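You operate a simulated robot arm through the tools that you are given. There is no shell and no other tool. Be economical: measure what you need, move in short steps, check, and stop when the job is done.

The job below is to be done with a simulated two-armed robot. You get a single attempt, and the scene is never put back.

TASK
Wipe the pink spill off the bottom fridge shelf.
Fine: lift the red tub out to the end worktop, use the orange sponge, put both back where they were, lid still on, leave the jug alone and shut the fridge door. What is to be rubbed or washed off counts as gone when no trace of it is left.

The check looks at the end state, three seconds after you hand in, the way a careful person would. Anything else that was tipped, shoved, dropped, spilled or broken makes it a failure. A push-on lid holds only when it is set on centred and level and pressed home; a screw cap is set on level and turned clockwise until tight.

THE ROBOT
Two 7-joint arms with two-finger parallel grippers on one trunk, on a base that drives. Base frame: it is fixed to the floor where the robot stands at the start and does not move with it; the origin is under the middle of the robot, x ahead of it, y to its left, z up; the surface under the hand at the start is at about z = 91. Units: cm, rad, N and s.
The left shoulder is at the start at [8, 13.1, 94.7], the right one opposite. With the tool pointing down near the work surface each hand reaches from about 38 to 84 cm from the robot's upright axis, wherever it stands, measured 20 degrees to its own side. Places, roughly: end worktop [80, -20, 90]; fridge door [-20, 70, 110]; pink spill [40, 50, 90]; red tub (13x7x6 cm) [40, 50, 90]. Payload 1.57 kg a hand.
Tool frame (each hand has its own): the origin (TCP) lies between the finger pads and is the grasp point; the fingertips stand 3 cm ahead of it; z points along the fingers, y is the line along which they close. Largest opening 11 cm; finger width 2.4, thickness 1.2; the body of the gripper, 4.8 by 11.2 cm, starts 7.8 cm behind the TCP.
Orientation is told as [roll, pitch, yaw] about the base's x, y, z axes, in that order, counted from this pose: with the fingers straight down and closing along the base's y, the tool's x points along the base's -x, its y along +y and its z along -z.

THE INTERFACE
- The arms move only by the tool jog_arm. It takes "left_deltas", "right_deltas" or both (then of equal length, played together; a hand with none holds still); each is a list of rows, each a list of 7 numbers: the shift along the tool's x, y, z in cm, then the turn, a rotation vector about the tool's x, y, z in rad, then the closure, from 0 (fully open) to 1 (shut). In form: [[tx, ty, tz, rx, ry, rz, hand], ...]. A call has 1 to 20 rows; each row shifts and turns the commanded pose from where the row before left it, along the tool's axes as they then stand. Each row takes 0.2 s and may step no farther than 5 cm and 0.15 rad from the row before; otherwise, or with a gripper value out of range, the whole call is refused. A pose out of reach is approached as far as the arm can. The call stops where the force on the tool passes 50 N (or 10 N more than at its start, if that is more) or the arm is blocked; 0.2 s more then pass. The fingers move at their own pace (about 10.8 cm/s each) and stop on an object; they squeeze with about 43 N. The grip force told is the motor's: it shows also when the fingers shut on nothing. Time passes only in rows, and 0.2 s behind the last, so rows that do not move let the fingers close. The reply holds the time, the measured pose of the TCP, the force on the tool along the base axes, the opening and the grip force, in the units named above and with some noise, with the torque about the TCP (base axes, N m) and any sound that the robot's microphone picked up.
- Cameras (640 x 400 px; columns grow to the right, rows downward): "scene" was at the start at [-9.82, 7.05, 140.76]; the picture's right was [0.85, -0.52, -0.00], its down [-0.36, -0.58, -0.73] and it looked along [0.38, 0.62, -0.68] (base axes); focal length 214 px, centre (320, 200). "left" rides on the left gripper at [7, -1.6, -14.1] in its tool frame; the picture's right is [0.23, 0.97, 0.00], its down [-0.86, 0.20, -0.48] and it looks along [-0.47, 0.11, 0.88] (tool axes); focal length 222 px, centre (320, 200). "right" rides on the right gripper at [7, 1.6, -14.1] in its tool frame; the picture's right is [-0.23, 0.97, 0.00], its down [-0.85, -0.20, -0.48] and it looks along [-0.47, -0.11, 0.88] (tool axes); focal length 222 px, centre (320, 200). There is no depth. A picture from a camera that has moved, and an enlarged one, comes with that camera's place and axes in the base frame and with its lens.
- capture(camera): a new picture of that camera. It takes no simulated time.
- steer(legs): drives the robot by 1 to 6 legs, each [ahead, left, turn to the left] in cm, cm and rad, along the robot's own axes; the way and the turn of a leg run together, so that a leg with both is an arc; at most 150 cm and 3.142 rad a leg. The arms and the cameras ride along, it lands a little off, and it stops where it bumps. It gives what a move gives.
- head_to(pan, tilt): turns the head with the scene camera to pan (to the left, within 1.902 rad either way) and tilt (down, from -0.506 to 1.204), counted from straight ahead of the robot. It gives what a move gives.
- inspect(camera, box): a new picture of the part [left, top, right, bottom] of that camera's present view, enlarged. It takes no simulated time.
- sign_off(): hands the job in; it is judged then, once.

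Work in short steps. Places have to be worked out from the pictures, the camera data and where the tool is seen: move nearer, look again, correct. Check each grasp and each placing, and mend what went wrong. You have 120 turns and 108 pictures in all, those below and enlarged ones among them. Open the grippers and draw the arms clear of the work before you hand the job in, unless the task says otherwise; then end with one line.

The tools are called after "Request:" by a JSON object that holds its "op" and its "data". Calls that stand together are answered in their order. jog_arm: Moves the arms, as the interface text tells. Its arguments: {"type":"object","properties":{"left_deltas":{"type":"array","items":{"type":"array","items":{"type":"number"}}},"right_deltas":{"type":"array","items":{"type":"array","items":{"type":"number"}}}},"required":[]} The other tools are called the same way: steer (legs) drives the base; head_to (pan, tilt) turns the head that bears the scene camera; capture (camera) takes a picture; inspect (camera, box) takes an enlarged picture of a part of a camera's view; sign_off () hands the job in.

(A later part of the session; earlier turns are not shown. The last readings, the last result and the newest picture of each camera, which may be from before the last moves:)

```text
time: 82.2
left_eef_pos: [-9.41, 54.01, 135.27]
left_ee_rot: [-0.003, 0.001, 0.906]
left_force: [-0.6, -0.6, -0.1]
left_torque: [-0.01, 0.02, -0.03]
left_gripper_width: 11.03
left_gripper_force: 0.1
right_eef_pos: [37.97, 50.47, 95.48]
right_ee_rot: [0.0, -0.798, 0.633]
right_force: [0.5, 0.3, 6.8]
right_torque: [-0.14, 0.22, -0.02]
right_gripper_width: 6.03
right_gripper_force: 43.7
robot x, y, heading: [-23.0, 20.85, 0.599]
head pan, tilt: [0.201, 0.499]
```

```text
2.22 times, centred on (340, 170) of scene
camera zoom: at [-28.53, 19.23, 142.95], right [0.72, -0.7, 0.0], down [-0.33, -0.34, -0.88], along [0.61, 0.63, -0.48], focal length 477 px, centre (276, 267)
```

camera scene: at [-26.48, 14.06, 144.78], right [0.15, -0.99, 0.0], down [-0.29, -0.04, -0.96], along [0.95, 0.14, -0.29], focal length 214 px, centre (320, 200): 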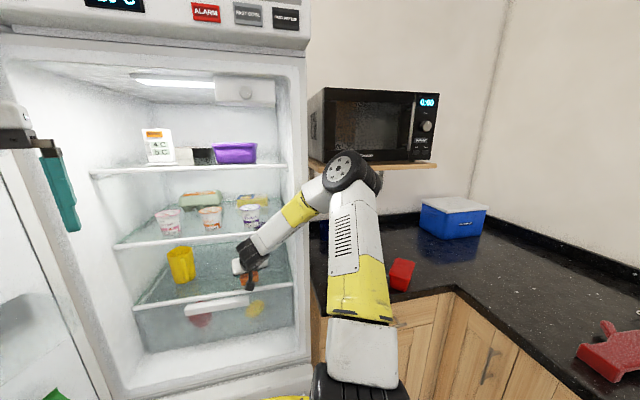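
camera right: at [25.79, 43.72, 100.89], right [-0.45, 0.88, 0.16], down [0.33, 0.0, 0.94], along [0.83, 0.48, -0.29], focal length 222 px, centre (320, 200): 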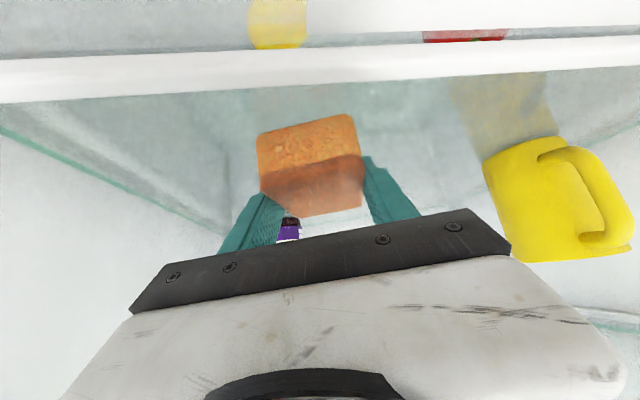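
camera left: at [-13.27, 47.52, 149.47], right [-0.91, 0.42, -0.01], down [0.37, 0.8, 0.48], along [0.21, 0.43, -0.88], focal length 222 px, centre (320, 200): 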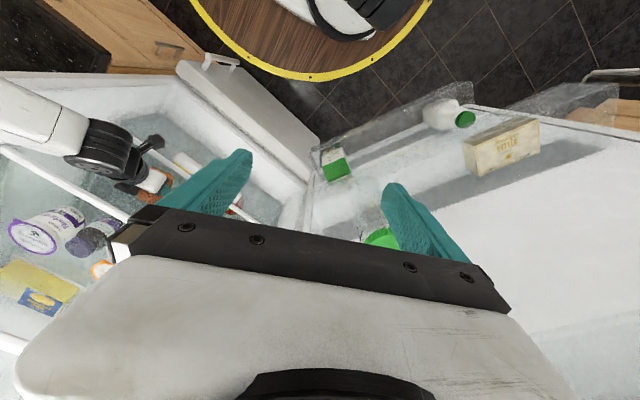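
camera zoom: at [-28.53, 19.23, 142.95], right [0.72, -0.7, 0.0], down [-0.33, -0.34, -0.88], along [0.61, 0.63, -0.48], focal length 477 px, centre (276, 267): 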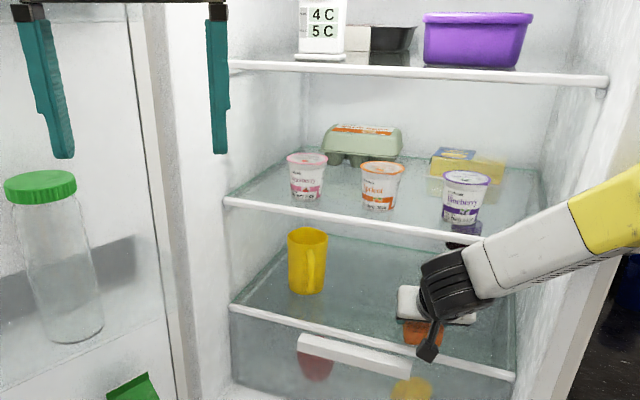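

Released; now the sponge rests on the shelf with ~6 N. I wipe sideways: 5 cm left, 10 right, 5 back.

Request:
{"op": "jog_arm", "data": {"right_deltas": [[-0.2, 1.2, 0.23, 0, 0, 0, 1], [-0.215, 1.21, 0.215, 0, 0, 0, 1], [-0.215, 1.21, 0.215, 0, 0, 0, 1], [-0.215, 1.21, 0.215, 0, 0, 0, 1], [0.215, -1.21, -0.215, 0, 0, 0, 1], [0.215, -1.21, -0.215, 0, 0, 0, 1], [0.215, -1.21, -0.215, 0, 0, 0, 1], [0.215, -1.21, -0.215, 0, 0, 0, 1], [0.215, -1.21, -0.215, 0, 0, 0, 1], [0.215, -1.21, -0.215, 0, 0, 0, 1], [0.215, -1.21, -0.215, 0, 0, 0, 1], [0.215, -1.21, -0.215, 0, 0, 0, 1], [-0.215, 1.21, 0.215, 0, 0, 0, 1], [-0.215, 1.21, 0.215, 0, 0, 0, 1], [-0.215, 1.21, 0.215, 0, 0, 0, 1], [-0.215, 1.21, 0.215, 0, 0, 0, 1], [0, 0, 0, 0, 0, 0, 1]]}}

Request:
{"op": "inspect", "data": {"camera": "scene", "box": [300, 170, 460, 270]}}

```text
time: 85.8
left_eef_pos: [-9.84, 53.62, 135.45]
left_ee_rot: [-0.001, -0.002, 0.906]
left_force: [0.6, 0.7, 0.2]
left_torque: [0.05, 0.0, 0.0]
left_gripper_width: 11.01
left_gripper_force: 0.1
right_eef_pos: [37.51, 50.08, 95.56]
right_ee_rot: [0.0, -0.797, 0.63]
right_force: [-0.3, -0.4, 0.0]
right_torque: [-0.01, -0.02, 0.03]
right_gripper_width: 6.03
right_gripper_force: 42.8
robot x, y, heading: [-23.16, 20.71, 0.598]
head pan, tilt: [0.201, 0.499]
```

```text
4.00 times, centred on (380, 220) of scene
camera zoom: at [-28.91, 18.92, 142.93], right [0.72, -0.7, 0.0], down [-0.33, -0.34, -0.88], along [0.61, 0.63, -0.48], focal length 858 px, centre (80, 120)
```

zoom: 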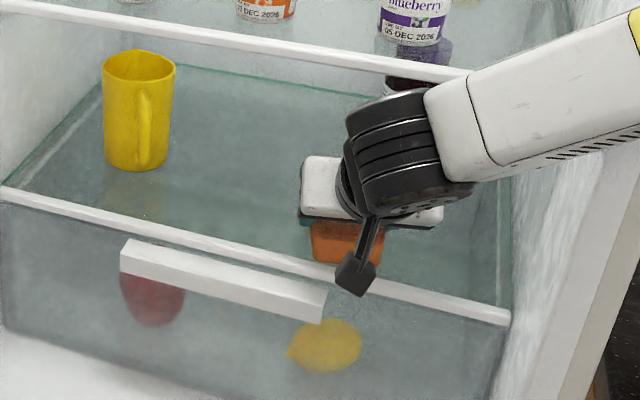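

No pink seen outside, but the hand hides the middle. I lift 1 cm and back the base off 13 cm to look.

Request:
{"op": "jog_arm", "data": {"right_deltas": [[-0.7, 0, -0.7, 0, 0, 0, 1], [0, 0, 0, 0, 0, 0, 1]]}}

Request:
{"op": "steer", "data": {"legs": [[-13, 1, 0]]}}

Request:
{"op": "inspect", "data": {"camera": "scene", "box": [270, 150, 430, 250]}}

Request:
{"op": "capture", "data": {"camera": "right"}}

```text
time: 86.4
left_eef_pos: [-9.61, 53.96, 135.35]
left_ee_rot: [-0.001, 0.003, 0.908]
left_force: [-0.4, -0.4, -0.3]
left_torque: [-0.04, 0.01, 0.01]
left_gripper_width: 11.01
left_gripper_force: 0.0
right_eef_pos: [37.67, 50.66, 96.6]
right_ee_rot: [0.001, -0.799, 0.634]
right_force: [-0.1, 0.5, 0.0]
right_torque: [0.03, -0.02, 0.0]
right_gripper_width: 6.04
right_gripper_force: 42.8
robot x, y, heading: [-23.08, 20.81, 0.597]
head pan, tilt: [0.201, 0.499]
```

```text
time: 87.7
left_eef_pos: [-20.84, 47.25, 135.29]
left_ee_rot: [-0.003, 0.003, 0.906]
left_force: [0.0, -1.3, -0.9]
left_torque: [0.0, 0.03, 0.0]
left_gripper_width: 11.0
left_gripper_force: 0.1
right_eef_pos: [26.38, 43.88, 96.23]
right_ee_rot: [0.0, -0.796, 0.63]
right_force: [0.6, 0.4, -1.4]
right_torque: [-0.01, 0.0, -0.01]
right_gripper_width: 6.0
right_gripper_force: 43.1
robot x, y, heading: [-34.46, 14.1, 0.598]
head pan, tilt: [0.201, 0.499]
```

```text
4.00 times, centred on (350, 200) of scene
camera zoom: at [-39.98, 12.63, 142.95], right [0.72, -0.7, 0.0], down [-0.33, -0.34, -0.88], along [0.61, 0.63, -0.48], focal length 858 px, centre (200, 200)
```

zoom: 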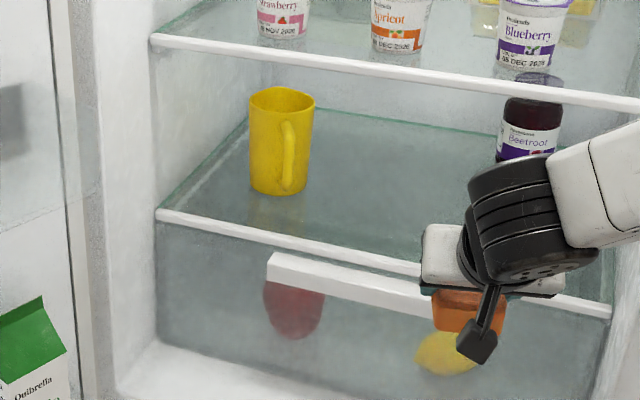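

```text
40 pictures are left
camera right: at [13.3, 36.31, 101.2], right [-0.45, 0.88, 0.16], down [0.32, -0.01, 0.95], along [0.84, 0.47, -0.28], focal length 222 px, centre (320, 200)
```

right: 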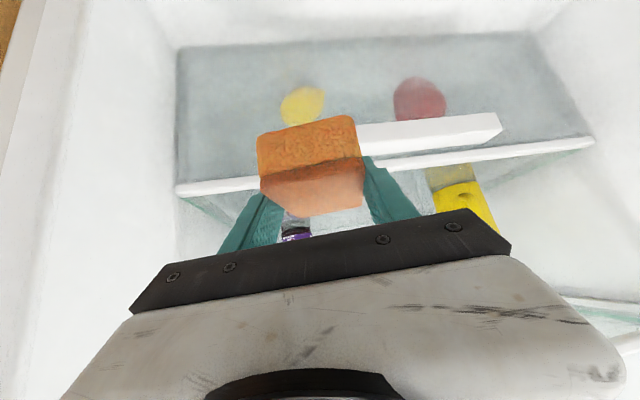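

The hand still hides the spot. I back off 10 cm more and raise the hand for a free view.

Request:
{"op": "steer", "data": {"legs": [[-10, 0, 0]]}}

Request:
{"op": "jog_arm", "data": {"right_deltas": [[-3, 0, -3, 0, 0, 0, 1], [-3, 0, -3, 0, 0, 0, 1], [-3, 0, -3, 0, 0, 0, 1], [-3, 0, -3, 0, 0, 0, 1], [0, 0, 0, 0, 0, 0, 1]]}}

Request:
{"op": "inspect", "data": {"camera": "scene", "box": [270, 140, 430, 240]}}

```text
time: 88.8
left_eef_pos: [-29.07, 41.72, 135.38]
left_ee_rot: [-0.003, 0.004, 0.906]
left_force: [0.1, 0.4, -0.2]
left_torque: [0.02, 0.04, 0.03]
left_gripper_width: 11.0
left_gripper_force: 0.1
right_eef_pos: [18.15, 38.17, 96.35]
right_ee_rot: [0.001, -0.796, 0.63]
right_force: [0.5, 0.2, -0.4]
right_torque: [-0.01, 0.01, 0.03]
right_gripper_width: 6.01
right_gripper_force: 43.3
robot x, y, heading: [-42.93, 8.2, 0.597]
head pan, tilt: [0.201, 0.499]
```

```text
time: 90.0
left_eef_pos: [-29.02, 41.77, 135.35]
left_ee_rot: [-0.002, 0.0, 0.906]
left_force: [0.9, 0.2, -1.2]
left_torque: [0.01, -0.04, -0.03]
left_gripper_width: 11.02
left_gripper_force: 0.1
right_eef_pos: [18.06, 38.08, 113.33]
right_ee_rot: [0.0, -0.8, 0.631]
right_force: [-0.7, 0.5, -0.2]
right_torque: [-0.02, 0.0, -0.01]
right_gripper_width: 6.03
right_gripper_force: 43.0
robot x, y, heading: [-43.21, 8.26, 0.597]
head pan, tilt: [0.201, 0.499]
```

```text
4.00 times, centred on (350, 190) of scene
camera zoom: at [-48.27, 6.97, 142.95], right [0.72, -0.7, 0.0], down [-0.33, -0.34, -0.88], along [0.61, 0.63, -0.48], focal length 858 px, centre (200, 240)
```

zoom: 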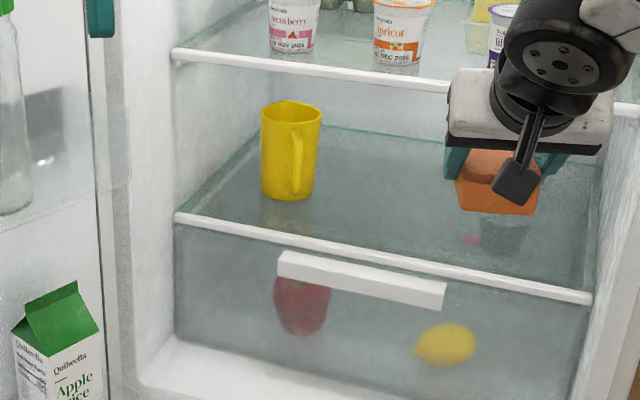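

Most of it is gone; a small rest shows near the right end. I zoom in.

Request:
{"op": "inspect", "data": {"camera": "scene", "box": [350, 180, 414, 220]}}

```text
10.00 times, centred on (382, 200) of scene
camera zoom: at [-48.27, 6.97, 142.95], right [0.72, -0.7, 0.0], down [-0.33, -0.34, -0.88], along [0.61, 0.63, -0.48], focal length 2145 px, centre (-300, 200)
```

zoom: 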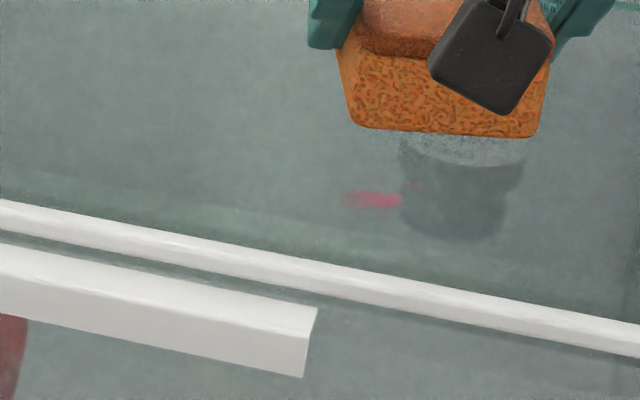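

The rest sits at about e≈57 (≈[40.3, 50.5]), where the sponge's nose was tipped up by 0.014 rad. I tilt the hand slightly nose-down, lower to entry height and go back in less deep, so the nose does the wiping.

Request:
{"op": "jog_arm", "data": {"right_deltas": [[0, 0, 0, 0, 0.043, 0, 1], [2.78, 0, 2.78, 0, 0, 0, 1], [2.78, 0, 2.78, 0, 0, 0, 1], [2.78, 0, 2.78, 0, 0, 0, 1], [2.78, 0, 2.78, 0, 0, 0, 1], [0, 0, 0, 0, 0, 0, 1]]}}

Request:
{"op": "steer", "data": {"legs": [[19, -2, 0]]}}

```text
time: 91.5
left_eef_pos: [-29.03, 41.69, 135.26]
left_ee_rot: [-0.001, 0.002, 0.906]
left_force: [-0.4, 0.2, 0.0]
left_torque: [0.0, 0.02, 0.05]
left_gripper_width: 10.99
left_gripper_force: 0.0
right_eef_pos: [17.47, 37.76, 97.57]
right_ee_rot: [0.001, -0.756, 0.628]
right_force: [1.2, 0.1, -0.1]
right_torque: [-0.02, 0.0, 0.01]
right_gripper_width: 6.03
right_gripper_force: 43.2
robot x, y, heading: [-42.48, 8.31, 0.599]
head pan, tilt: [0.201, 0.499]
```

```text
time: 93.0
left_eef_pos: [-12.33, 50.72, 135.44]
left_ee_rot: [-0.001, 0.001, 0.907]
left_force: [-0.7, 0.2, 0.7]
left_torque: [-0.03, -0.05, 0.01]
left_gripper_width: 10.98
left_gripper_force: 0.0
right_eef_pos: [34.32, 46.93, 97.79]
right_ee_rot: [0.0, -0.757, 0.63]
right_force: [0.3, -0.5, -0.2]
right_torque: [-0.01, 0.04, 0.01]
right_gripper_width: 6.0
right_gripper_force: 43.2
robot x, y, heading: [-25.99, 17.63, 0.602]
head pan, tilt: [0.201, 0.499]
```

In place without contact. I go forward 1.5 cm and lower until the nose presses.

Request:
{"op": "jog_arm", "data": {"right_deltas": [[-1.05, -0.36, 1.0, 0, 0, 0, 1], [0.69, 0, 0.73, 0, 0, 0, 1], [0.55, 0, 0.58, 0, 0, 0, 1], [0.14, 0, 0.145, 0, 0, 0, 1], [0.14, 0, 0.145, 0, 0, 0, 1], [0, 0, 0, 0, 0, 0, 1]]}}

```text
time: 94.4
left_eef_pos: [-12.31, 50.7, 135.34]
left_ee_rot: [-0.001, 0.001, 0.905]
left_force: [0.8, 0.4, -0.3]
left_torque: [0.0, -0.03, 0.02]
left_gripper_width: 10.99
left_gripper_force: 0.0
right_eef_pos: [35.8, 47.52, 95.62]
right_ee_rot: [-0.002, -0.759, 0.632]
right_force: [1.1, 0.1, 15.6]
right_torque: [0.58, -0.61, -0.01]
right_gripper_width: 6.02
right_gripper_force: 42.8
robot x, y, heading: [-26.17, 17.61, 0.602]
head pan, tilt: [0.201, 0.499]
```

15 N at the nose. I wipe in and out in overlapping lanes.

Request:
{"op": "jog_arm", "data": {"right_deltas": [[-0.88, -0.3, 0.83, 0, 0, 0, 1], [-0.88, -0.3, 0.83, 0, 0, 0, 1], [0.92, 0.32, -0.87, 0, 0, 0, 1], [0.92, 0.32, -0.87, 0, 0, 0, 1], [0.92, 0.32, -0.87, 0, 0, 0, 1], [-0.265, 1.45, 0.25, 0, 0, 0, 1], [-0.92, -0.32, 0.87, 0, 0, 0, 1], [-0.92, -0.32, 0.87, 0, 0, 0, 1], [-0.92, -0.32, 0.87, 0, 0, 0, 1], [0.265, -1.45, -0.25, 0, 0, 0, 1], [0.265, -1.45, -0.25, 0, 0, 0, 1], [0.265, -1.45, -0.25, 0, 0, 0, 1], [0.92, 0.32, -0.87, 0, 0, 0, 1], [0.92, 0.32, -0.87, 0, 0, 0, 1], [0.92, 0.32, -0.87, 0, 0, 0, 1], [-0.92, -0.32, 0.87, 0, 0, 0, 1], [-0.92, -0.32, 0.87, 0, 0, 0, 1], [-0.265, 1.45, 0.25, 0, 0, 0, 1], [-0.265, 1.45, 0.25, 0, 0, 0, 1], [0, 0, 0, 0, 0, 0, 1]]}}

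```text
time: 98.6
left_eef_pos: [-12.35, 50.69, 135.37]
left_ee_rot: [-0.001, -0.001, 0.905]
left_force: [0.2, 0.5, 0.0]
left_torque: [0.02, -0.01, 0.01]
left_gripper_width: 10.99
left_gripper_force: 0.0
right_eef_pos: [37.02, 47.95, 95.4]
right_ee_rot: [-0.002, -0.756, 0.63]
right_force: [7.1, -7.4, 12.2]
right_torque: [-0.04, -0.47, -0.27]
right_gripper_width: 6.02
right_gripper_force: 42.8
robot x, y, heading: [-26.13, 17.39, 0.602]
head pan, tilt: [0.201, 0.499]
```

Steady 12–15 N through the strokes. I lift and back off 22 cm, raise the hand, and check.

Request:
{"op": "jog_arm", "data": {"right_deltas": [[-0.7, 0, -0.73, 0, 0, 0, 1], [-0.5, 0, -0.5, 0, 0, 0, 1], [0, 0, 0, 0, 0, 0, 1]]}}

Request:
{"op": "steer", "data": {"legs": [[-22, 1, 0]]}}

Request:
{"op": "jog_arm", "data": {"right_deltas": [[-3, 0, -3, 0, 0, 0, 1], [-3, 0, -3, 0, 0, 0, 1], [-3, 0, -3, 0, 0, 0, 1], [-3, 0, -3, 0, 0, 0, 1], [-3, 0, -3, 0, 0, 0, 1], [0, 0, 0, 0, 0, 0, 1]]}}

Request:
{"op": "inspect", "data": {"camera": "scene", "box": [320, 160, 416, 220]}}

```text
time: 99.4
left_eef_pos: [-12.35, 50.72, 135.28]
left_ee_rot: [-0.001, 0.002, 0.908]
left_force: [-0.7, -0.4, -0.6]
left_torque: [0.0, -0.01, 0.0]
left_gripper_width: 11.04
left_gripper_force: 0.0
right_eef_pos: [36.75, 47.78, 97.17]
right_ee_rot: [0.001, -0.755, 0.632]
right_force: [0.4, -0.1, -0.1]
right_torque: [0.0, 0.02, 0.03]
right_gripper_width: 6.01
right_gripper_force: 43.2
robot x, y, heading: [-25.99, 17.64, 0.602]
head pan, tilt: [0.201, 0.499]
```

```text
time: 101.1
left_eef_pos: [-30.95, 39.22, 135.3]
left_ee_rot: [-0.003, 0.003, 0.908]
left_force: [0.5, 0.7, 0.7]
left_torque: [-0.01, 0.0, 0.03]
left_gripper_width: 11.04
left_gripper_force: 0.0
right_eef_pos: [18.21, 36.42, 97.14]
right_ee_rot: [0.0, -0.757, 0.632]
right_force: [0.4, 0.2, 0.0]
right_torque: [0.02, 0.0, 0.0]
right_gripper_width: 6.02
right_gripper_force: 42.5
robot x, y, heading: [-44.8, 5.49, 0.604]
head pan, tilt: [0.201, 0.499]
```

```text
time: 102.5
left_eef_pos: [-31.0, 39.21, 135.36]
left_ee_rot: [-0.003, 0.002, 0.909]
left_force: [-0.1, 0.3, 0.3]
left_torque: [-0.03, 0.0, 0.01]
left_gripper_width: 10.99
left_gripper_force: 0.1
right_eef_pos: [18.68, 36.7, 118.38]
right_ee_rot: [0.001, -0.757, 0.631]
right_force: [0.3, 0.5, -0.4]
right_torque: [0.02, -0.01, -0.02]
right_gripper_width: 6.02
right_gripper_force: 42.8
robot x, y, heading: [-44.91, 5.82, 0.6]
head pan, tilt: [0.201, 0.499]
```

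```text
6.67 times, centred on (368, 190) of scene
camera zoom: at [-50.15, 4.46, 142.95], right [0.72, -0.7, 0.0], down [-0.33, -0.34, -0.88], along [0.61, 0.63, -0.48], focal length 1430 px, centre (0, 267)
```

zoom: 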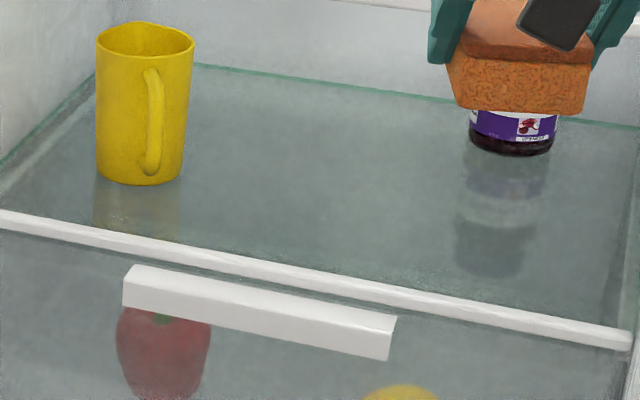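

The shelf looks clean. A stronger zoom to make sure no trace remains.

Request:
{"op": "inspect", "data": {"camera": "scene", "box": [364, 182, 404, 207]}}

```text
16.00 times, centred on (384, 194) of scene
camera zoom: at [-50.15, 4.46, 142.95], right [0.72, -0.7, 0.0], down [-0.33, -0.34, -0.88], along [0.61, 0.63, -0.48], focal length 3432 px, centre (-704, 288)
```

zoom: 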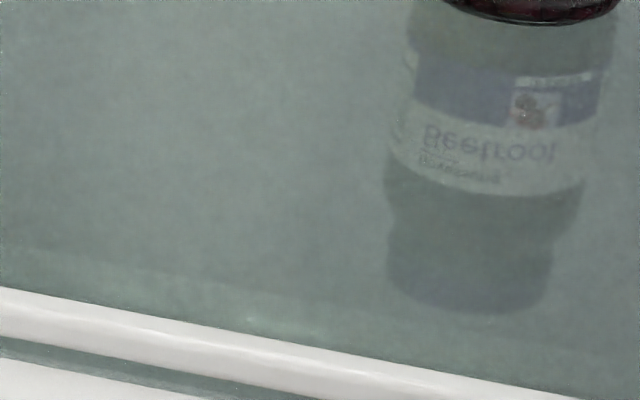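

Spotless. Now the sponge goes back: I back off, shift right, turn to heading 0.4 and drive to the worktop again.

Request:
{"op": "steer", "data": {"legs": [[-10, -25.5, 0], [0, 0, -0.2], [22, 1.8, 0]]}}

Request:
{"op": "jog_arm", "data": {"right_deltas": [[0, 0, 0, 0, -0.028, 0, 1], [0, 0, 0, 0, 0, 0, 1]]}}

Request:
{"op": "head_to", "data": {"pan": 0.0, "tilt": 0.5}}

Request:
{"op": "capture", "data": {"camera": "scene"}}

```text
time: 106.5
left_eef_pos: [1.23, 19.12, 135.34]
left_ee_rot: [-0.002, 0.001, 0.706]
left_force: [0.8, 0.4, 0.3]
left_torque: [0.01, 0.01, -0.03]
left_gripper_width: 11.01
left_gripper_force: 0.1
right_eef_pos: [49.46, 6.69, 118.29]
right_ee_rot: [-0.002, -0.756, 0.431]
right_force: [-0.4, 0.6, -0.7]
right_torque: [-0.01, 0.01, 0.01]
right_gripper_width: 6.02
right_gripper_force: 42.7
robot x, y, heading: [-19.02, -10.81, 0.4]
head pan, tilt: [0.201, 0.499]
```

```text
time: 107.1
left_eef_pos: [1.3, 19.21, 135.31]
left_ee_rot: [-0.003, 0.003, 0.708]
left_force: [0.4, -0.3, 0.0]
left_torque: [-0.02, -0.02, 0.01]
left_gripper_width: 10.99
left_gripper_force: 0.0
right_eef_pos: [49.51, 6.83, 118.32]
right_ee_rot: [0.001, -0.784, 0.428]
right_force: [0.0, -0.5, -0.4]
right_torque: [0.0, 0.02, 0.0]
right_gripper_width: 5.99
right_gripper_force: 42.6
robot x, y, heading: [-18.58, -10.68, 0.4]
head pan, tilt: [0.201, 0.499]
```

```text
time: 107.8
left_eef_pos: [1.24, 19.16, 135.31]
left_ee_rot: [-0.001, 0.003, 0.706]
left_force: [-0.1, 0.3, -0.2]
left_torque: [-0.02, -0.01, 0.02]
left_gripper_width: 11.01
left_gripper_force: 0.1
right_eef_pos: [49.45, 6.8, 118.15]
right_ee_rot: [0.0, -0.784, 0.429]
right_force: [-0.2, -0.4, 0.1]
right_torque: [0.03, 0.0, 0.02]
right_gripper_width: 6.04
right_gripper_force: 42.9
robot x, y, heading: [-18.67, -10.62, 0.401]
head pan, tilt: [0.0, 0.499]
```

```text
35 pictures are left
camera scene: at [-23.5, -12.61, 142.95], right [0.39, -0.92, 0.0], down [-0.44, -0.19, -0.88], along [0.81, 0.34, -0.48], focal length 214 px, centre (320, 200)
```

scene: 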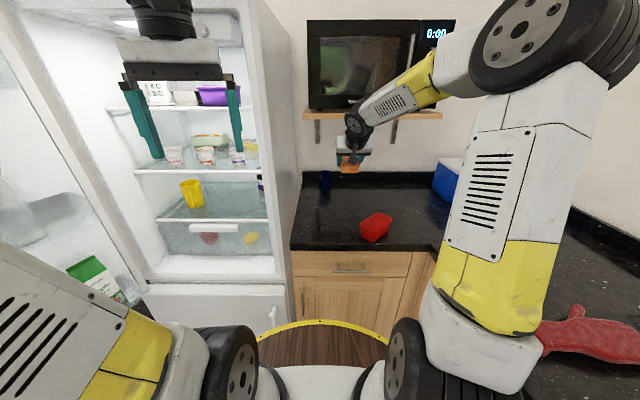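

TCP is 3 cm from the sponge's place horizontally. I align and descend to 1 cm above placing height.

Request:
{"op": "jog_arm", "data": {"right_deltas": [[1.64, 1.99, -1.64, 0, 0, 0, 1], [3.25, 0, 3.25, 0, 0, 0, 1], [3.25, 0, 3.25, 0, 0, 0, 1], [3.25, 0, 3.25, 0, 0, 0, 1], [3.25, 0, 3.25, 0, 0, 0, 1], [3.1, 0, 3.1, 0, 0, 0, 1], [0, 0, 0, 0, 0, 0, 1]]}}

Request:
{"op": "inspect", "data": {"camera": "scene", "box": [300, 180, 420, 255]}}

```text
time: 109.4
left_eef_pos: [1.31, 19.18, 135.37]
left_ee_rot: [-0.001, 0.003, 0.708]
left_force: [0.2, 0.4, -1.3]
left_torque: [0.02, -0.02, -0.02]
left_gripper_width: 10.97
left_gripper_force: 0.0
right_eef_pos: [46.61, 7.56, 95.43]
right_ee_rot: [-0.002, -0.785, 0.429]
right_force: [0.2, 0.6, -0.1]
right_torque: [0.0, -0.01, -0.01]
right_gripper_width: 6.02
right_gripper_force: 43.2
robot x, y, heading: [-18.76, -10.57, 0.404]
head pan, tilt: [0.0, 0.499]
```

```text
5.33 times, centred on (360, 218) of scene
camera zoom: at [-23.5, -12.61, 142.95], right [0.39, -0.92, 0.0], down [-0.44, -0.19, -0.88], along [0.81, 0.34, -0.48], focal length 1144 px, centre (107, 107)
```

zoom: 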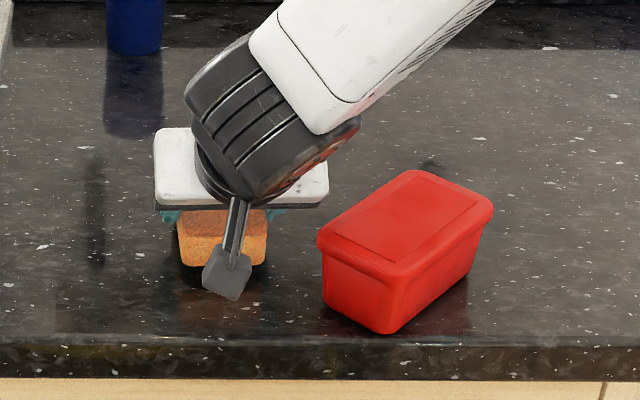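

Right on place. I lower 1.15 cm in small steps and read the force.

Request:
{"op": "jog_arm", "data": {"right_deltas": [[0.4, 0.05, 0.4, 0, 0, 0, 1], [0.28, 0, 0.28, 0, 0, 0, 1], [0.1, 0, 0.1, 0, 0, 0, 1], [0.05, 0, 0.05, 0, 0, 0, 1], [0, 0, 0, 0, 0, 0, 1]]}}

```text
time: 110.6
left_eef_pos: [1.3, 19.11, 135.34]
left_ee_rot: [-0.001, 0.001, 0.706]
left_force: [0.7, -0.2, 1.0]
left_torque: [0.0, 0.01, 0.0]
left_gripper_width: 11.03
left_gripper_force: 0.1
right_eef_pos: [46.43, 7.79, 94.47]
right_ee_rot: [0.001, -0.785, 0.429]
right_force: [0.6, -0.5, 4.3]
right_torque: [-0.04, 0.17, 0.0]
right_gripper_width: 6.0
right_gripper_force: 43.4
robot x, y, heading: [-18.68, -10.28, 0.399]
head pan, tilt: [0.0, 0.499]
```

In contact (4 N). I open and lift the hand straight up.

Request:
{"op": "jog_arm", "data": {"right_deltas": [[0, 0, 0, 0, 0, 0, 0.6], [0, 0, 0, 0, 0, 0, 0.3], [0, 0, 0, 0, 0, 0, 0], [0, 0, 0, 0, 0, 0, 0], [-0.7, 0, -0.7, 0, 0, 0, 0], [-1.5, 0, -1.5, 0, 0, 0, 0], [-3, 0, -3, 0, 0, 0, 0], [-3, 0, -3, 0, 0, 0, 0], [-3, 0, -3, 0, 0, 0, 0], [-3, 0, -3, 0, 0, 0, 0], [-3, 0, -3, 0, 0, 0, 0], [0, 0, 0, 0, 0, 0, 0]]}}

Request:
{"op": "inspect", "data": {"camera": "scene", "box": [300, 180, 420, 255]}}

```text
time: 113.2
left_eef_pos: [1.18, 19.23, 135.27]
left_ee_rot: [-0.002, 0.003, 0.706]
left_force: [0.5, 0.7, -0.8]
left_torque: [0.01, 0.02, -0.03]
left_gripper_width: 10.99
left_gripper_force: 0.0
right_eef_pos: [46.58, 7.67, 118.86]
right_ee_rot: [-0.001, -0.784, 0.432]
right_force: [-0.4, 0.1, -0.1]
right_torque: [-0.04, -0.02, -0.03]
right_gripper_width: 10.99
right_gripper_force: 0.1
robot x, y, heading: [-18.93, -10.84, 0.399]
head pan, tilt: [0.0, 0.499]
```

```text
5.33 times, centred on (360, 218) of scene
camera zoom: at [-23.51, -12.61, 142.95], right [0.39, -0.92, 0.0], down [-0.44, -0.19, -0.88], along [0.81, 0.34, -0.48], focal length 1144 px, centre (107, 107)
```

zoom: 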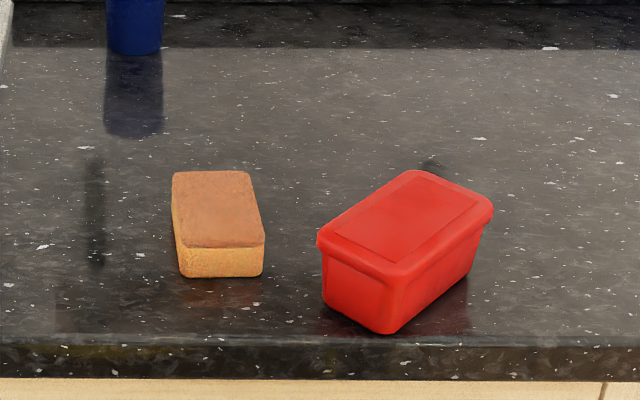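

Sponge is back in place, clean worktop. Now I retract the right hand, back off and turn to the tub-side stance (heading −0.7).

Request:
{"op": "jog_arm", "data": {"right_deltas": [[1.25, -2.25, -3, 0, 0, 0, 0], [1.25, -2.25, -3, 0, 0, 0, 0], [1.25, -2.25, -3, 0, 0, 0, 0], [1.25, -2.25, -3, 0, 0, 0, 0], [0, 0, 0, 0, 0, 0, 0]]}}

Request:
{"op": "steer", "data": {"legs": [[-22, 0, 0], [0, 0, -1.1]]}}

Request:
{"op": "jog_arm", "data": {"left_deltas": [[-2.6, 3.24, 2.13, 0, 0, 0, 0], [-2.6, 3.24, 2.13, 0, 0, 0, 0], [-2.6, 3.24, 2.13, 0, 0, 0, 0], [-2.6, 3.24, 2.13, 0, 0, 0, 0], [-2.6, 3.24, 2.13, 0, 0, 0, 0], [-2.6, 3.24, 2.13, 0, 0, 0, 0], [-2.6, 3.24, 2.13, 0, 0, 0, 0], [-2.6, 3.24, 2.13, 0, 0, 0, 0], [0, 0, 0, 0, -0.136, 0, 0], [0, 0, 0, 0, -0.136, 0, 0], [0, 0, 0, 0, -0.136, 0, 0], [0, 0, 0, 0, -0.136, 0, 0], [0, 0, 0, 0, -0.136, 0, 0], [0, 0, 0, 0, -0.136, 0, 0], [0, 0, 0, 0, -0.136, 0, 0], [0, 0, 0, 0, -0.136, 0, 0], [0, 0, 0, 0, -0.136, 0, 0], [0, 0, 0, 0, -0.136, 0, 0]]}}

Request:
{"op": "head_to", "data": {"pan": 0.6, "tilt": 0.6}}

Request:
{"op": "capture", "data": {"camera": "scene"}}

```text
time: 114.4
left_eef_pos: [1.2, 19.26, 135.29]
left_ee_rot: [-0.002, 0.004, 0.706]
left_force: [-0.4, 0.0, 0.0]
left_torque: [-0.01, -0.02, 0.01]
left_gripper_width: 10.97
left_gripper_force: 0.1
right_eef_pos: [39.4, -5.5, 123.62]
right_ee_rot: [0.001, -0.784, 0.431]
right_force: [0.3, 0.4, 0.4]
right_torque: [-0.04, -0.03, 0.01]
right_gripper_width: 11.0
right_gripper_force: 0.0
robot x, y, heading: [-18.99, -10.5, 0.399]
head pan, tilt: [0.0, 0.499]
```

```text
time: 118.8
left_eef_pos: [-3.38, -23.65, 135.38]
left_ee_rot: [-0.003, 0.004, -0.393]
left_force: [-0.6, 0.3, 0.6]
left_torque: [-0.01, -0.03, 0.02]
left_gripper_width: 10.99
left_gripper_force: 0.1
right_eef_pos: [-8.09, -68.65, 123.82]
right_ee_rot: [0.0, -0.783, -0.67]
right_force: [-0.1, -0.7, -0.7]
right_torque: [0.03, -0.01, -0.02]
right_gripper_width: 10.99
right_gripper_force: 0.1
robot x, y, heading: [-39.23, -19.15, -0.702]
head pan, tilt: [0.0, 0.499]
```

```text
time: 122.7
left_eef_pos: [25.68, -7.63, 118.16]
left_ee_rot: [-0.009, -1.356, -0.386]
left_force: [-0.5, -0.2, 0.0]
left_torque: [-0.01, 0.04, 0.06]
left_gripper_width: 11.03
left_gripper_force: 0.1
right_eef_pos: [-8.01, -68.69, 123.63]
right_ee_rot: [0.001, -0.783, -0.669]
right_force: [-0.2, -0.2, -0.2]
right_torque: [0.05, -0.03, 0.02]
right_gripper_width: 10.99
right_gripper_force: 0.0
robot x, y, heading: [-39.07, -19.08, -0.702]
head pan, tilt: [0.0, 0.499]
```

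```text
time: 123.7
left_eef_pos: [25.85, -7.57, 118.13]
left_ee_rot: [-0.007, -1.355, -0.388]
left_force: [0.1, 0.8, -0.2]
left_torque: [-0.05, 0.0, 0.01]
left_gripper_width: 11.0
left_gripper_force: 0.0
right_eef_pos: [-8.08, -68.77, 123.6]
right_ee_rot: [0.001, -0.784, -0.67]
right_force: [-0.6, -0.5, -0.2]
right_torque: [-0.01, -0.03, 0.0]
right_gripper_width: 11.02
right_gripper_force: 0.0
robot x, y, heading: [-39.09, -19.32, -0.699]
head pan, tilt: [0.6, 0.6]
```

```text
32 pictures are left
camera scene: at [-41.17, -11.16, 142.04], right [-0.1, -0.99, 0.0], down [-0.56, 0.06, -0.83], along [0.82, -0.08, -0.56], focal length 214 px, centre (320, 200)
```

scene: 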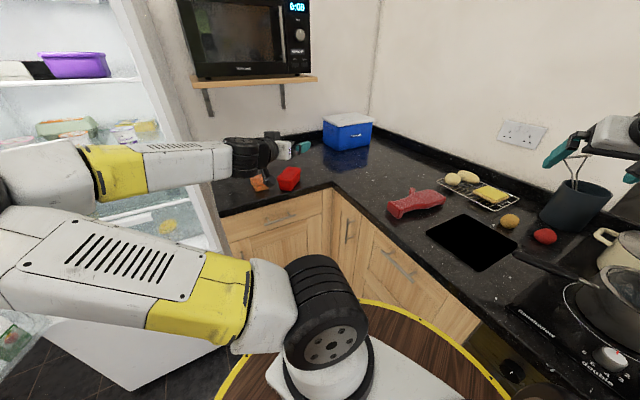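

Left hand is back in its level attitude. I lower it to z≈93.2 in front of the counter, narrow the opening, and drive to 13 cm before the tub.

Request:
{"op": "jog_arm", "data": {"left_deltas": [[4.06, 0, 0.86, 0, 0, 0, 0.1], [4.06, 0, 0.86, 0, 0, 0, 0.1], [4.06, 0, 0.86, 0, 0, 0, 0.1], [4.06, 0, 0.86, 0, 0, 0, 0.1], [4.06, 0, 0.86, 0, 0, 0, 0.1], [4.06, 0, 0.86, 0, 0, 0, 0.1], [0, 0, 0, 0, -0.004, -0.007, 0.1], [0, 0, 0, 0, 0, 0, 0.1]]}}

Request:
{"op": "steer", "data": {"legs": [[2.4, 10.7, 0]]}}

Request:
{"op": "capture", "data": {"camera": "left"}}

Request:
{"op": "inspect", "data": {"camera": "scene", "box": [220, 140, 380, 240]}}

```text
time: 125.5
left_eef_pos: [25.63, -7.53, 93.17]
left_ee_rot: [-0.038, -1.361, -0.354]
left_force: [0.2, -0.4, -0.6]
left_torque: [0.03, -0.01, -0.01]
left_gripper_width: 9.88
left_gripper_force: 0.0
right_eef_pos: [-8.0, -68.65, 123.61]
right_ee_rot: [0.0, -0.783, -0.671]
right_force: [0.1, 0.6, -0.4]
right_torque: [0.01, 0.01, -0.04]
right_gripper_width: 10.99
right_gripper_force: 0.0
robot x, y, heading: [-39.44, -18.88, -0.697]
head pan, tilt: [0.6, 0.6]
```

```text
time: 126.6
left_eef_pos: [34.45, -0.95, 93.4]
left_ee_rot: [-0.037, -1.361, -0.354]
left_force: [-0.8, -0.1, -0.7]
left_torque: [0.02, -0.04, 0.04]
left_gripper_width: 9.92
left_gripper_force: 0.1
right_eef_pos: [0.77, -62.19, 123.59]
right_ee_rot: [0.0, -0.784, -0.669]
right_force: [0.0, 1.0, -0.9]
right_torque: [0.02, -0.03, -0.01]
right_gripper_width: 10.99
right_gripper_force: 0.2
robot x, y, heading: [-30.42, -12.83, -0.697]
head pan, tilt: [0.6, 0.6]
```

```text
31 pictures are left
camera left: at [19.65, 3.51, 89.36], right [0.33, 0.92, -0.23], down [-0.19, 0.3, 0.93], along [0.93, -0.26, 0.27], focal length 222 px, centre (320, 200)
```

left: 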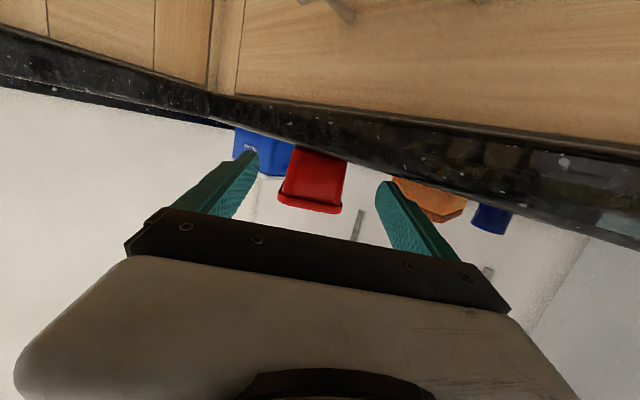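

```text
4.00 times, centred on (300, 190) of scene
camera zoom: at [-32.45, -4.56, 142.04], right [-0.1, -1.0, 0.0], down [-0.56, 0.06, -0.83], along [0.82, -0.08, -0.56], focal length 858 px, centre (400, 240)
```

zoom: 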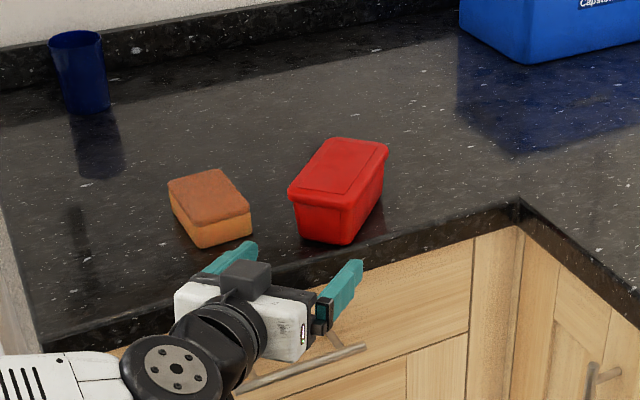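

Aligned laterally within 1 mm by the readings. I fix the tiny roll, advance 9 cm and look.

Request:
{"op": "jog_arm", "data": {"left_deltas": [[0, 0, 0, 0, 0, 0.008, 0.1], [-0.58, 0, 2.95, 0, 0, 0, 0.1], [-0.58, 0, 2.95, 0, 0, 0, 0.1], [-0.58, 0, 2.95, 0, 0, 0, 0.1], [0, 0, 0, 0, 0, 0, 0.1]]}}

Request:
{"op": "inspect", "data": {"camera": "scene", "box": [260, 150, 356, 210]}}

```text
time: 127.8
left_eef_pos: [42.65, -4.45, 93.02]
left_ee_rot: [-0.002, -1.361, -0.39]
left_force: [0.4, 0.7, -0.5]
left_torque: [0.04, -0.02, 0.01]
left_gripper_width: 9.91
left_gripper_force: 0.0
right_eef_pos: [0.72, -62.18, 123.6]
right_ee_rot: [0.001, -0.783, -0.668]
right_force: [0.9, -0.3, -0.7]
right_torque: [0.0, -0.03, -0.01]
right_gripper_width: 10.97
right_gripper_force: 0.1
robot x, y, heading: [-30.51, -12.22, -0.7]
head pan, tilt: [0.6, 0.6]
```

```text
6.67 times, centred on (308, 180) of scene
camera zoom: at [-32.44, -4.55, 142.04], right [-0.1, -1.0, 0.0], down [-0.56, 0.06, -0.83], along [0.82, -0.08, -0.56], focal length 1430 px, centre (400, 333)
```

zoom: 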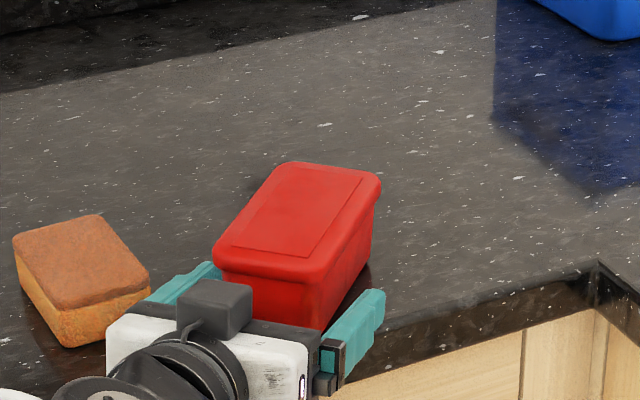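

Straddling nicely. I narrow slightly for clearance to the sponge and go the last 4.2 cm, then close.

Request:
{"op": "jog_arm", "data": {"left_deltas": [[0, 0.1, 0, 0, 0, 0, 0.16], [-0.3, 0, 1.37, 0, 0, 0, 0.16], [-0.29, 0, 1.37, 0, 0, 0, 0.16], [-0.28, 0, 1.36, 0, 0, 0, 0.16], [0, 0, 0, 0, 0, 0, 0.16]]}}

Request:
{"op": "inspect", "data": {"camera": "scene", "box": [260, 150, 356, 210]}}

```text
time: 129.0
left_eef_pos: [46.54, -5.87, 93.16]
left_ee_rot: [-0.001, -1.362, -0.392]
left_force: [0.2, -0.4, 0.0]
left_torque: [0.02, -0.01, -0.02]
left_gripper_width: 9.25
left_gripper_force: 0.1
right_eef_pos: [0.7, -62.21, 123.71]
right_ee_rot: [0.0, -0.783, -0.668]
right_force: [0.0, 0.3, 1.2]
right_torque: [-0.01, -0.01, 0.02]
right_gripper_width: 10.98
right_gripper_force: 0.0
robot x, y, heading: [-30.45, -12.95, -0.7]
head pan, tilt: [0.6, 0.6]
```

```text
6.67 times, centred on (308, 180) of scene
camera zoom: at [-32.44, -4.55, 142.04], right [-0.1, -1.0, 0.0], down [-0.56, 0.06, -0.83], along [0.82, -0.08, -0.57], focal length 1430 px, centre (400, 333)
```

zoom: 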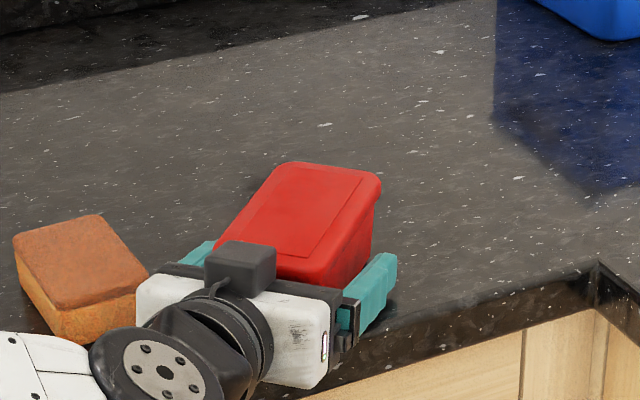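

Same pose as when released (z within 1 mm). Close and lift straight up 7 cm.

Request:
{"op": "jog_arm", "data": {"left_deltas": [[0, 0, 0, 0, 0, 0, 0.35], [0, 0, 0, 0, 0, 0, 0.6], [0, 0, 0, 0, 0, 0, 1], [0, 0, 0, 0, 0, 0, 1], [-0.49, 0, -0.1, 0, 0, 0, 1], [-1.5, 0, -0.32, 0, 0, 0, 1], [-2.4, 0, -0.51, 0, 0, 0, 1], [-2.4, 0, -0.51, 0, 0, 0, 1], [0, 0, 0, 0, 0, 0, 1]]}}

Request:
{"op": "inspect", "data": {"camera": "scene", "box": [260, 150, 356, 210]}}

```text
time: 131.0
left_eef_pos: [46.51, -5.7, 100.05]
left_ee_rot: [-0.001, -1.362, -0.392]
left_force: [1.5, 0.1, -2.6]
left_torque: [-0.01, 0.03, -0.02]
left_gripper_width: 6.55
left_gripper_force: 42.9
right_eef_pos: [0.8, -62.06, 123.71]
right_ee_rot: [-0.002, -0.783, -0.667]
right_force: [1.0, -0.1, 1.2]
right_torque: [0.02, 0.02, 0.02]
right_gripper_width: 11.01
right_gripper_force: 0.0
robot x, y, heading: [-30.0, -12.62, -0.703]
head pan, tilt: [0.6, 0.6]
```

```text
6.67 times, centred on (308, 180) of scene
camera zoom: at [-32.42, -4.55, 142.04], right [-0.1, -1.0, 0.0], down [-0.56, 0.06, -0.82], along [0.82, -0.08, -0.57], focal length 1430 px, centre (400, 333)
```

zoom: 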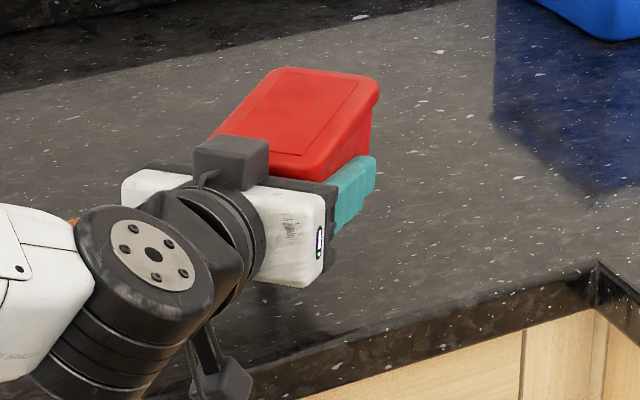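

Tub is held level with its lid. I back away, retract the arm to its compact position and turn to heading 0 well clear of the fridge.

Request:
{"op": "steer", "data": {"legs": [[-18.7, -7, 0]]}}

Request:
{"op": "jog_arm", "data": {"left_deltas": [[0.665, -0.1, -3.13, 0, 0, 0, 1], [0.665, -0.1, -3.13, 0, 0, 0, 1], [0.665, -0.1, -3.13, 0, 0, 0, 1], [0.665, -0.1, -3.13, 0, 0, 0, 1], [0, 0, 0, 0, 0, 0, 1]]}}

Request:
{"op": "steer", "data": {"legs": [[0, 0, 0.7]]}}

Request:
{"op": "capture", "data": {"camera": "scene"}}

```text
time: 132.6
left_eef_pos: [27.79, 0.91, 100.02]
left_ee_rot: [0.0, -1.361, -0.395]
left_force: [-0.2, -0.3, -2.9]
left_torque: [0.02, -0.01, 0.01]
left_gripper_width: 6.57
left_gripper_force: 42.7
right_eef_pos: [-18.34, -55.35, 123.51]
right_ee_rot: [-0.001, -0.783, -0.672]
right_force: [0.2, -0.2, -0.5]
right_torque: [0.03, -0.02, -0.02]
right_gripper_width: 10.98
right_gripper_force: 0.0
robot x, y, heading: [-49.0, -5.89, -0.703]
head pan, tilt: [0.6, 0.6]
```

```text
time: 133.8
left_eef_pos: [15.82, 5.6, 100.03]
left_ee_rot: [-0.002, -1.362, -0.394]
left_force: [1.0, 0.6, -3.1]
left_torque: [-0.02, -0.01, -0.02]
left_gripper_width: 6.57
left_gripper_force: 42.7
right_eef_pos: [-18.34, -55.4, 123.59]
right_ee_rot: [-0.002, -0.782, -0.673]
right_force: [0.6, 0.6, 0.1]
right_torque: [0.0, -0.01, -0.03]
right_gripper_width: 11.02
right_gripper_force: 0.0
robot x, y, heading: [-48.89, -5.98, -0.703]
head pan, tilt: [0.6, 0.6]
```

```text
time: 136.1
left_eef_pos: [-7.23, 44.98, 99.98]
left_ee_rot: [-0.003, -1.362, 0.311]
left_force: [-0.5, -0.9, -2.8]
left_torque: [-0.02, 0.01, 0.02]
left_gripper_width: 6.57
left_gripper_force: 42.8
right_eef_pos: [6.45, -23.47, 123.62]
right_ee_rot: [-0.001, -0.783, 0.034]
right_force: [0.1, -0.3, 0.7]
right_torque: [0.0, 0.01, 0.01]
right_gripper_width: 11.02
right_gripper_force: 0.0
robot x, y, heading: [-49.7, -6.02, 0.005]
head pan, tilt: [0.6, 0.6]
```

```text
26 pictures are left
camera scene: at [-56.16, -0.87, 142.04], right [0.57, -0.82, 0.0], down [-0.47, -0.32, -0.82], along [0.68, 0.47, -0.57], focal length 214 px, centre (320, 200)
```

scene: 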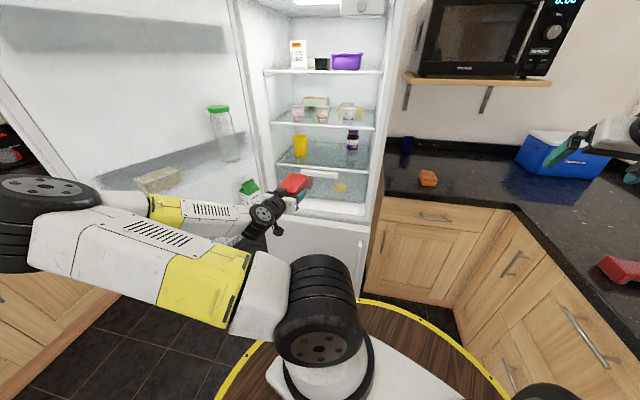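

Clear. I drive ahead so the tub comes just before the shelf.

Request:
{"op": "steer", "data": {"legs": [[30, 5.5, -0.007]]}}

Request:
{"op": "capture", "data": {"camera": "scene"}}

```text
time: 138.2
left_eef_pos: [23.16, 50.09, 100.02]
left_ee_rot: [-0.001, -1.361, 0.305]
left_force: [0.2, -0.8, -3.2]
left_torque: [0.0, 0.01, -0.01]
left_gripper_width: 6.56
left_gripper_force: 43.1
right_eef_pos: [36.12, -18.32, 123.59]
right_ee_rot: [-0.001, -0.783, 0.025]
right_force: [0.0, 0.4, -0.2]
right_torque: [0.01, 0.02, -0.01]
right_gripper_width: 11.03
right_gripper_force: 0.1
robot x, y, heading: [-19.75, -0.19, -0.004]
head pan, tilt: [0.6, 0.6]
```

```text
25 pictures are left
camera scene: at [-26.32, 4.72, 142.04], right [0.56, -0.83, 0.0], down [-0.47, -0.32, -0.82], along [0.68, 0.46, -0.57], focal length 214 px, centre (320, 200)
```

scene: 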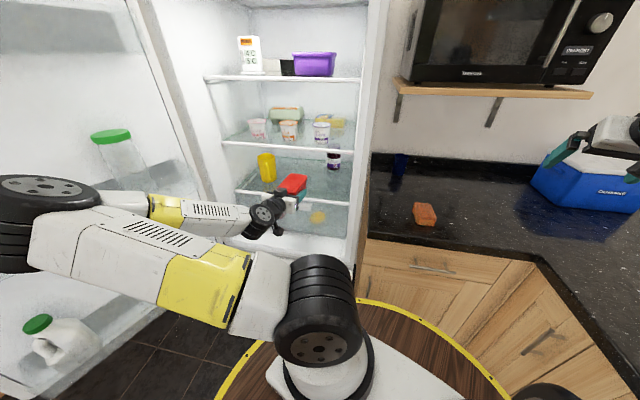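

On course. I drive the last 12 cm, tub 6 cm above the shelf.

Request:
{"op": "steer", "data": {"legs": [[12, 1.4, 0]]}}

Request:
{"op": "inspect", "data": {"camera": "scene", "box": [220, 120, 380, 220]}}

```text
time: 139.4
left_eef_pos: [35.34, 51.46, 100.01]
left_ee_rot: [-0.002, -1.36, 0.302]
left_force: [-0.6, -1.1, -2.6]
left_torque: [-0.03, 0.06, 0.01]
left_gripper_width: 6.56
left_gripper_force: 43.0
right_eef_pos: [48.06, -17.05, 123.69]
right_ee_rot: [-0.003, -0.784, 0.028]
right_force: [-0.6, 0.2, -0.1]
right_torque: [-0.02, 0.0, 0.0]
right_gripper_width: 11.0
right_gripper_force: 0.1
robot x, y, heading: [-7.51, 1.05, -0.0]
head pan, tilt: [0.6, 0.6]
```

```text
4.00 times, centred on (300, 170) of scene
camera zoom: at [-14.23, 6.07, 142.04], right [0.56, -0.83, 0.0], down [-0.47, -0.32, -0.82], along [0.68, 0.46, -0.57], focal length 858 px, centre (400, 320)
```

zoom: 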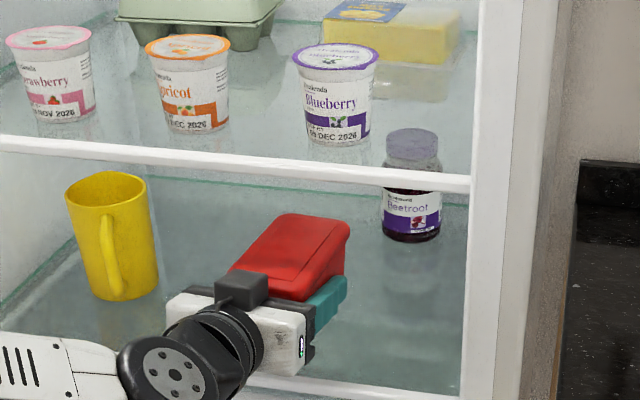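

Now I move the last 2.7 cm by arm and lower to 1 cm above the shelf.

Request:
{"op": "jog_arm", "data": {"left_deltas": [[-0.55, -0.47, 2.58, 0, 0, 0, 1], [1.6, 0, 0.34, 0, 0, 0, 1], [1.6, 0, 0.34, 0, 0, 0, 1], [1.5, 0, 0.32, 0, 0, 0, 1], [0, 0, 0, 0, 0, 0, 1]]}}

Request:
{"op": "inspect", "data": {"camera": "scene", "box": [220, 120, 380, 220]}}

```text
time: 140.6
left_eef_pos: [37.93, 51.81, 95.13]
left_ee_rot: [-0.003, -1.359, 0.303]
left_force: [-0.7, 0.1, -2.6]
left_torque: [-0.03, 0.0, 0.0]
left_gripper_width: 6.56
left_gripper_force: 42.9
right_eef_pos: [48.12, -17.09, 123.56]
right_ee_rot: [-0.001, -0.782, 0.026]
right_force: [-0.4, 1.2, 0.1]
right_torque: [-0.01, 0.01, 0.01]
right_gripper_width: 11.01
right_gripper_force: 0.1
robot x, y, heading: [-7.15, 1.1, -0.004]
head pan, tilt: [0.6, 0.6]
```

```text
4.00 times, centred on (300, 170) of scene
camera zoom: at [-14.22, 6.07, 142.04], right [0.56, -0.83, 0.0], down [-0.47, -0.32, -0.82], along [0.68, 0.46, -0.57], focal length 858 px, centre (400, 320)
```

zoom: 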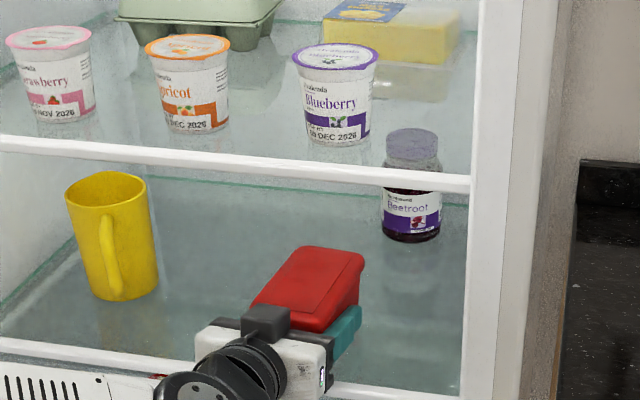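

At the original x, y and yaw. I lower in small steps to contact.

Request:
{"op": "jog_arm", "data": {"left_deltas": [[0.4, 0, 0.085, 0, 0, 0, 1], [0.245, 0, 0.052, 0, 0, 0, 1], [0.147, 0, 0.031, 0, 0, 0, 1], [0, 0, 0, 0, 0, 0, 1]]}}

```text
time: 141.6
left_eef_pos: [37.91, 51.77, 94.49]
left_ee_rot: [0.001, -1.362, 0.3]
left_force: [0.0, 0.4, 0.6]
left_torque: [-0.15, 0.22, -0.04]
left_gripper_width: 6.58
left_gripper_force: 42.8
right_eef_pos: [48.26, -17.11, 123.71]
right_ee_rot: [0.0, -0.784, 0.027]
right_force: [0.5, -0.2, 0.0]
right_torque: [0.01, 0.01, 0.02]
right_gripper_width: 10.97
right_gripper_force: 0.0
robot x, y, heading: [-7.39, 0.9, -0.004]
head pan, tilt: [0.6, 0.6]
```

Contact. One millimetre more, then I open gradually.

Request:
{"op": "jog_arm", "data": {"left_deltas": [[0.1, 0, 0.02, 0, 0, 0, 1], [0, 0, 0, 0, 0, 0, 1], [0, 0, 0, 0, 0, 0, 0.5], [0, 0, 0, 0, 0, 0, 0.2], [0, 0, 0, 0, 0, 0, 0.05], [0, 0, 0, 0, 0, 0, 0.05]]}}

Request:
{"op": "inspect", "data": {"camera": "scene", "box": [250, 150, 346, 210]}}

```text
time: 143.0
left_eef_pos: [37.87, 51.74, 94.4]
left_ee_rot: [-0.001, -1.364, 0.304]
left_force: [0.6, -0.7, -0.2]
left_torque: [-0.02, 0.03, -0.01]
left_gripper_width: 10.45
left_gripper_force: 0.0
right_eef_pos: [48.19, -17.12, 123.68]
right_ee_rot: [-0.002, -0.781, 0.027]
right_force: [-0.4, 0.4, -0.7]
right_torque: [-0.03, 0.03, -0.01]
right_gripper_width: 10.98
right_gripper_force: 0.0
robot x, y, heading: [-7.38, 1.4, -0.003]
head pan, tilt: [0.6, 0.6]
```

```text
6.67 times, centred on (298, 180) of scene
camera zoom: at [-14.23, 6.07, 142.04], right [0.56, -0.83, 0.0], down [-0.47, -0.32, -0.82], along [0.68, 0.46, -0.57], focal length 1430 px, centre (467, 333)
```

zoom: 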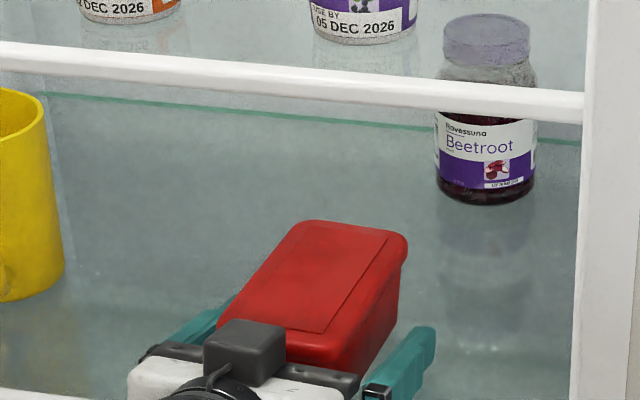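

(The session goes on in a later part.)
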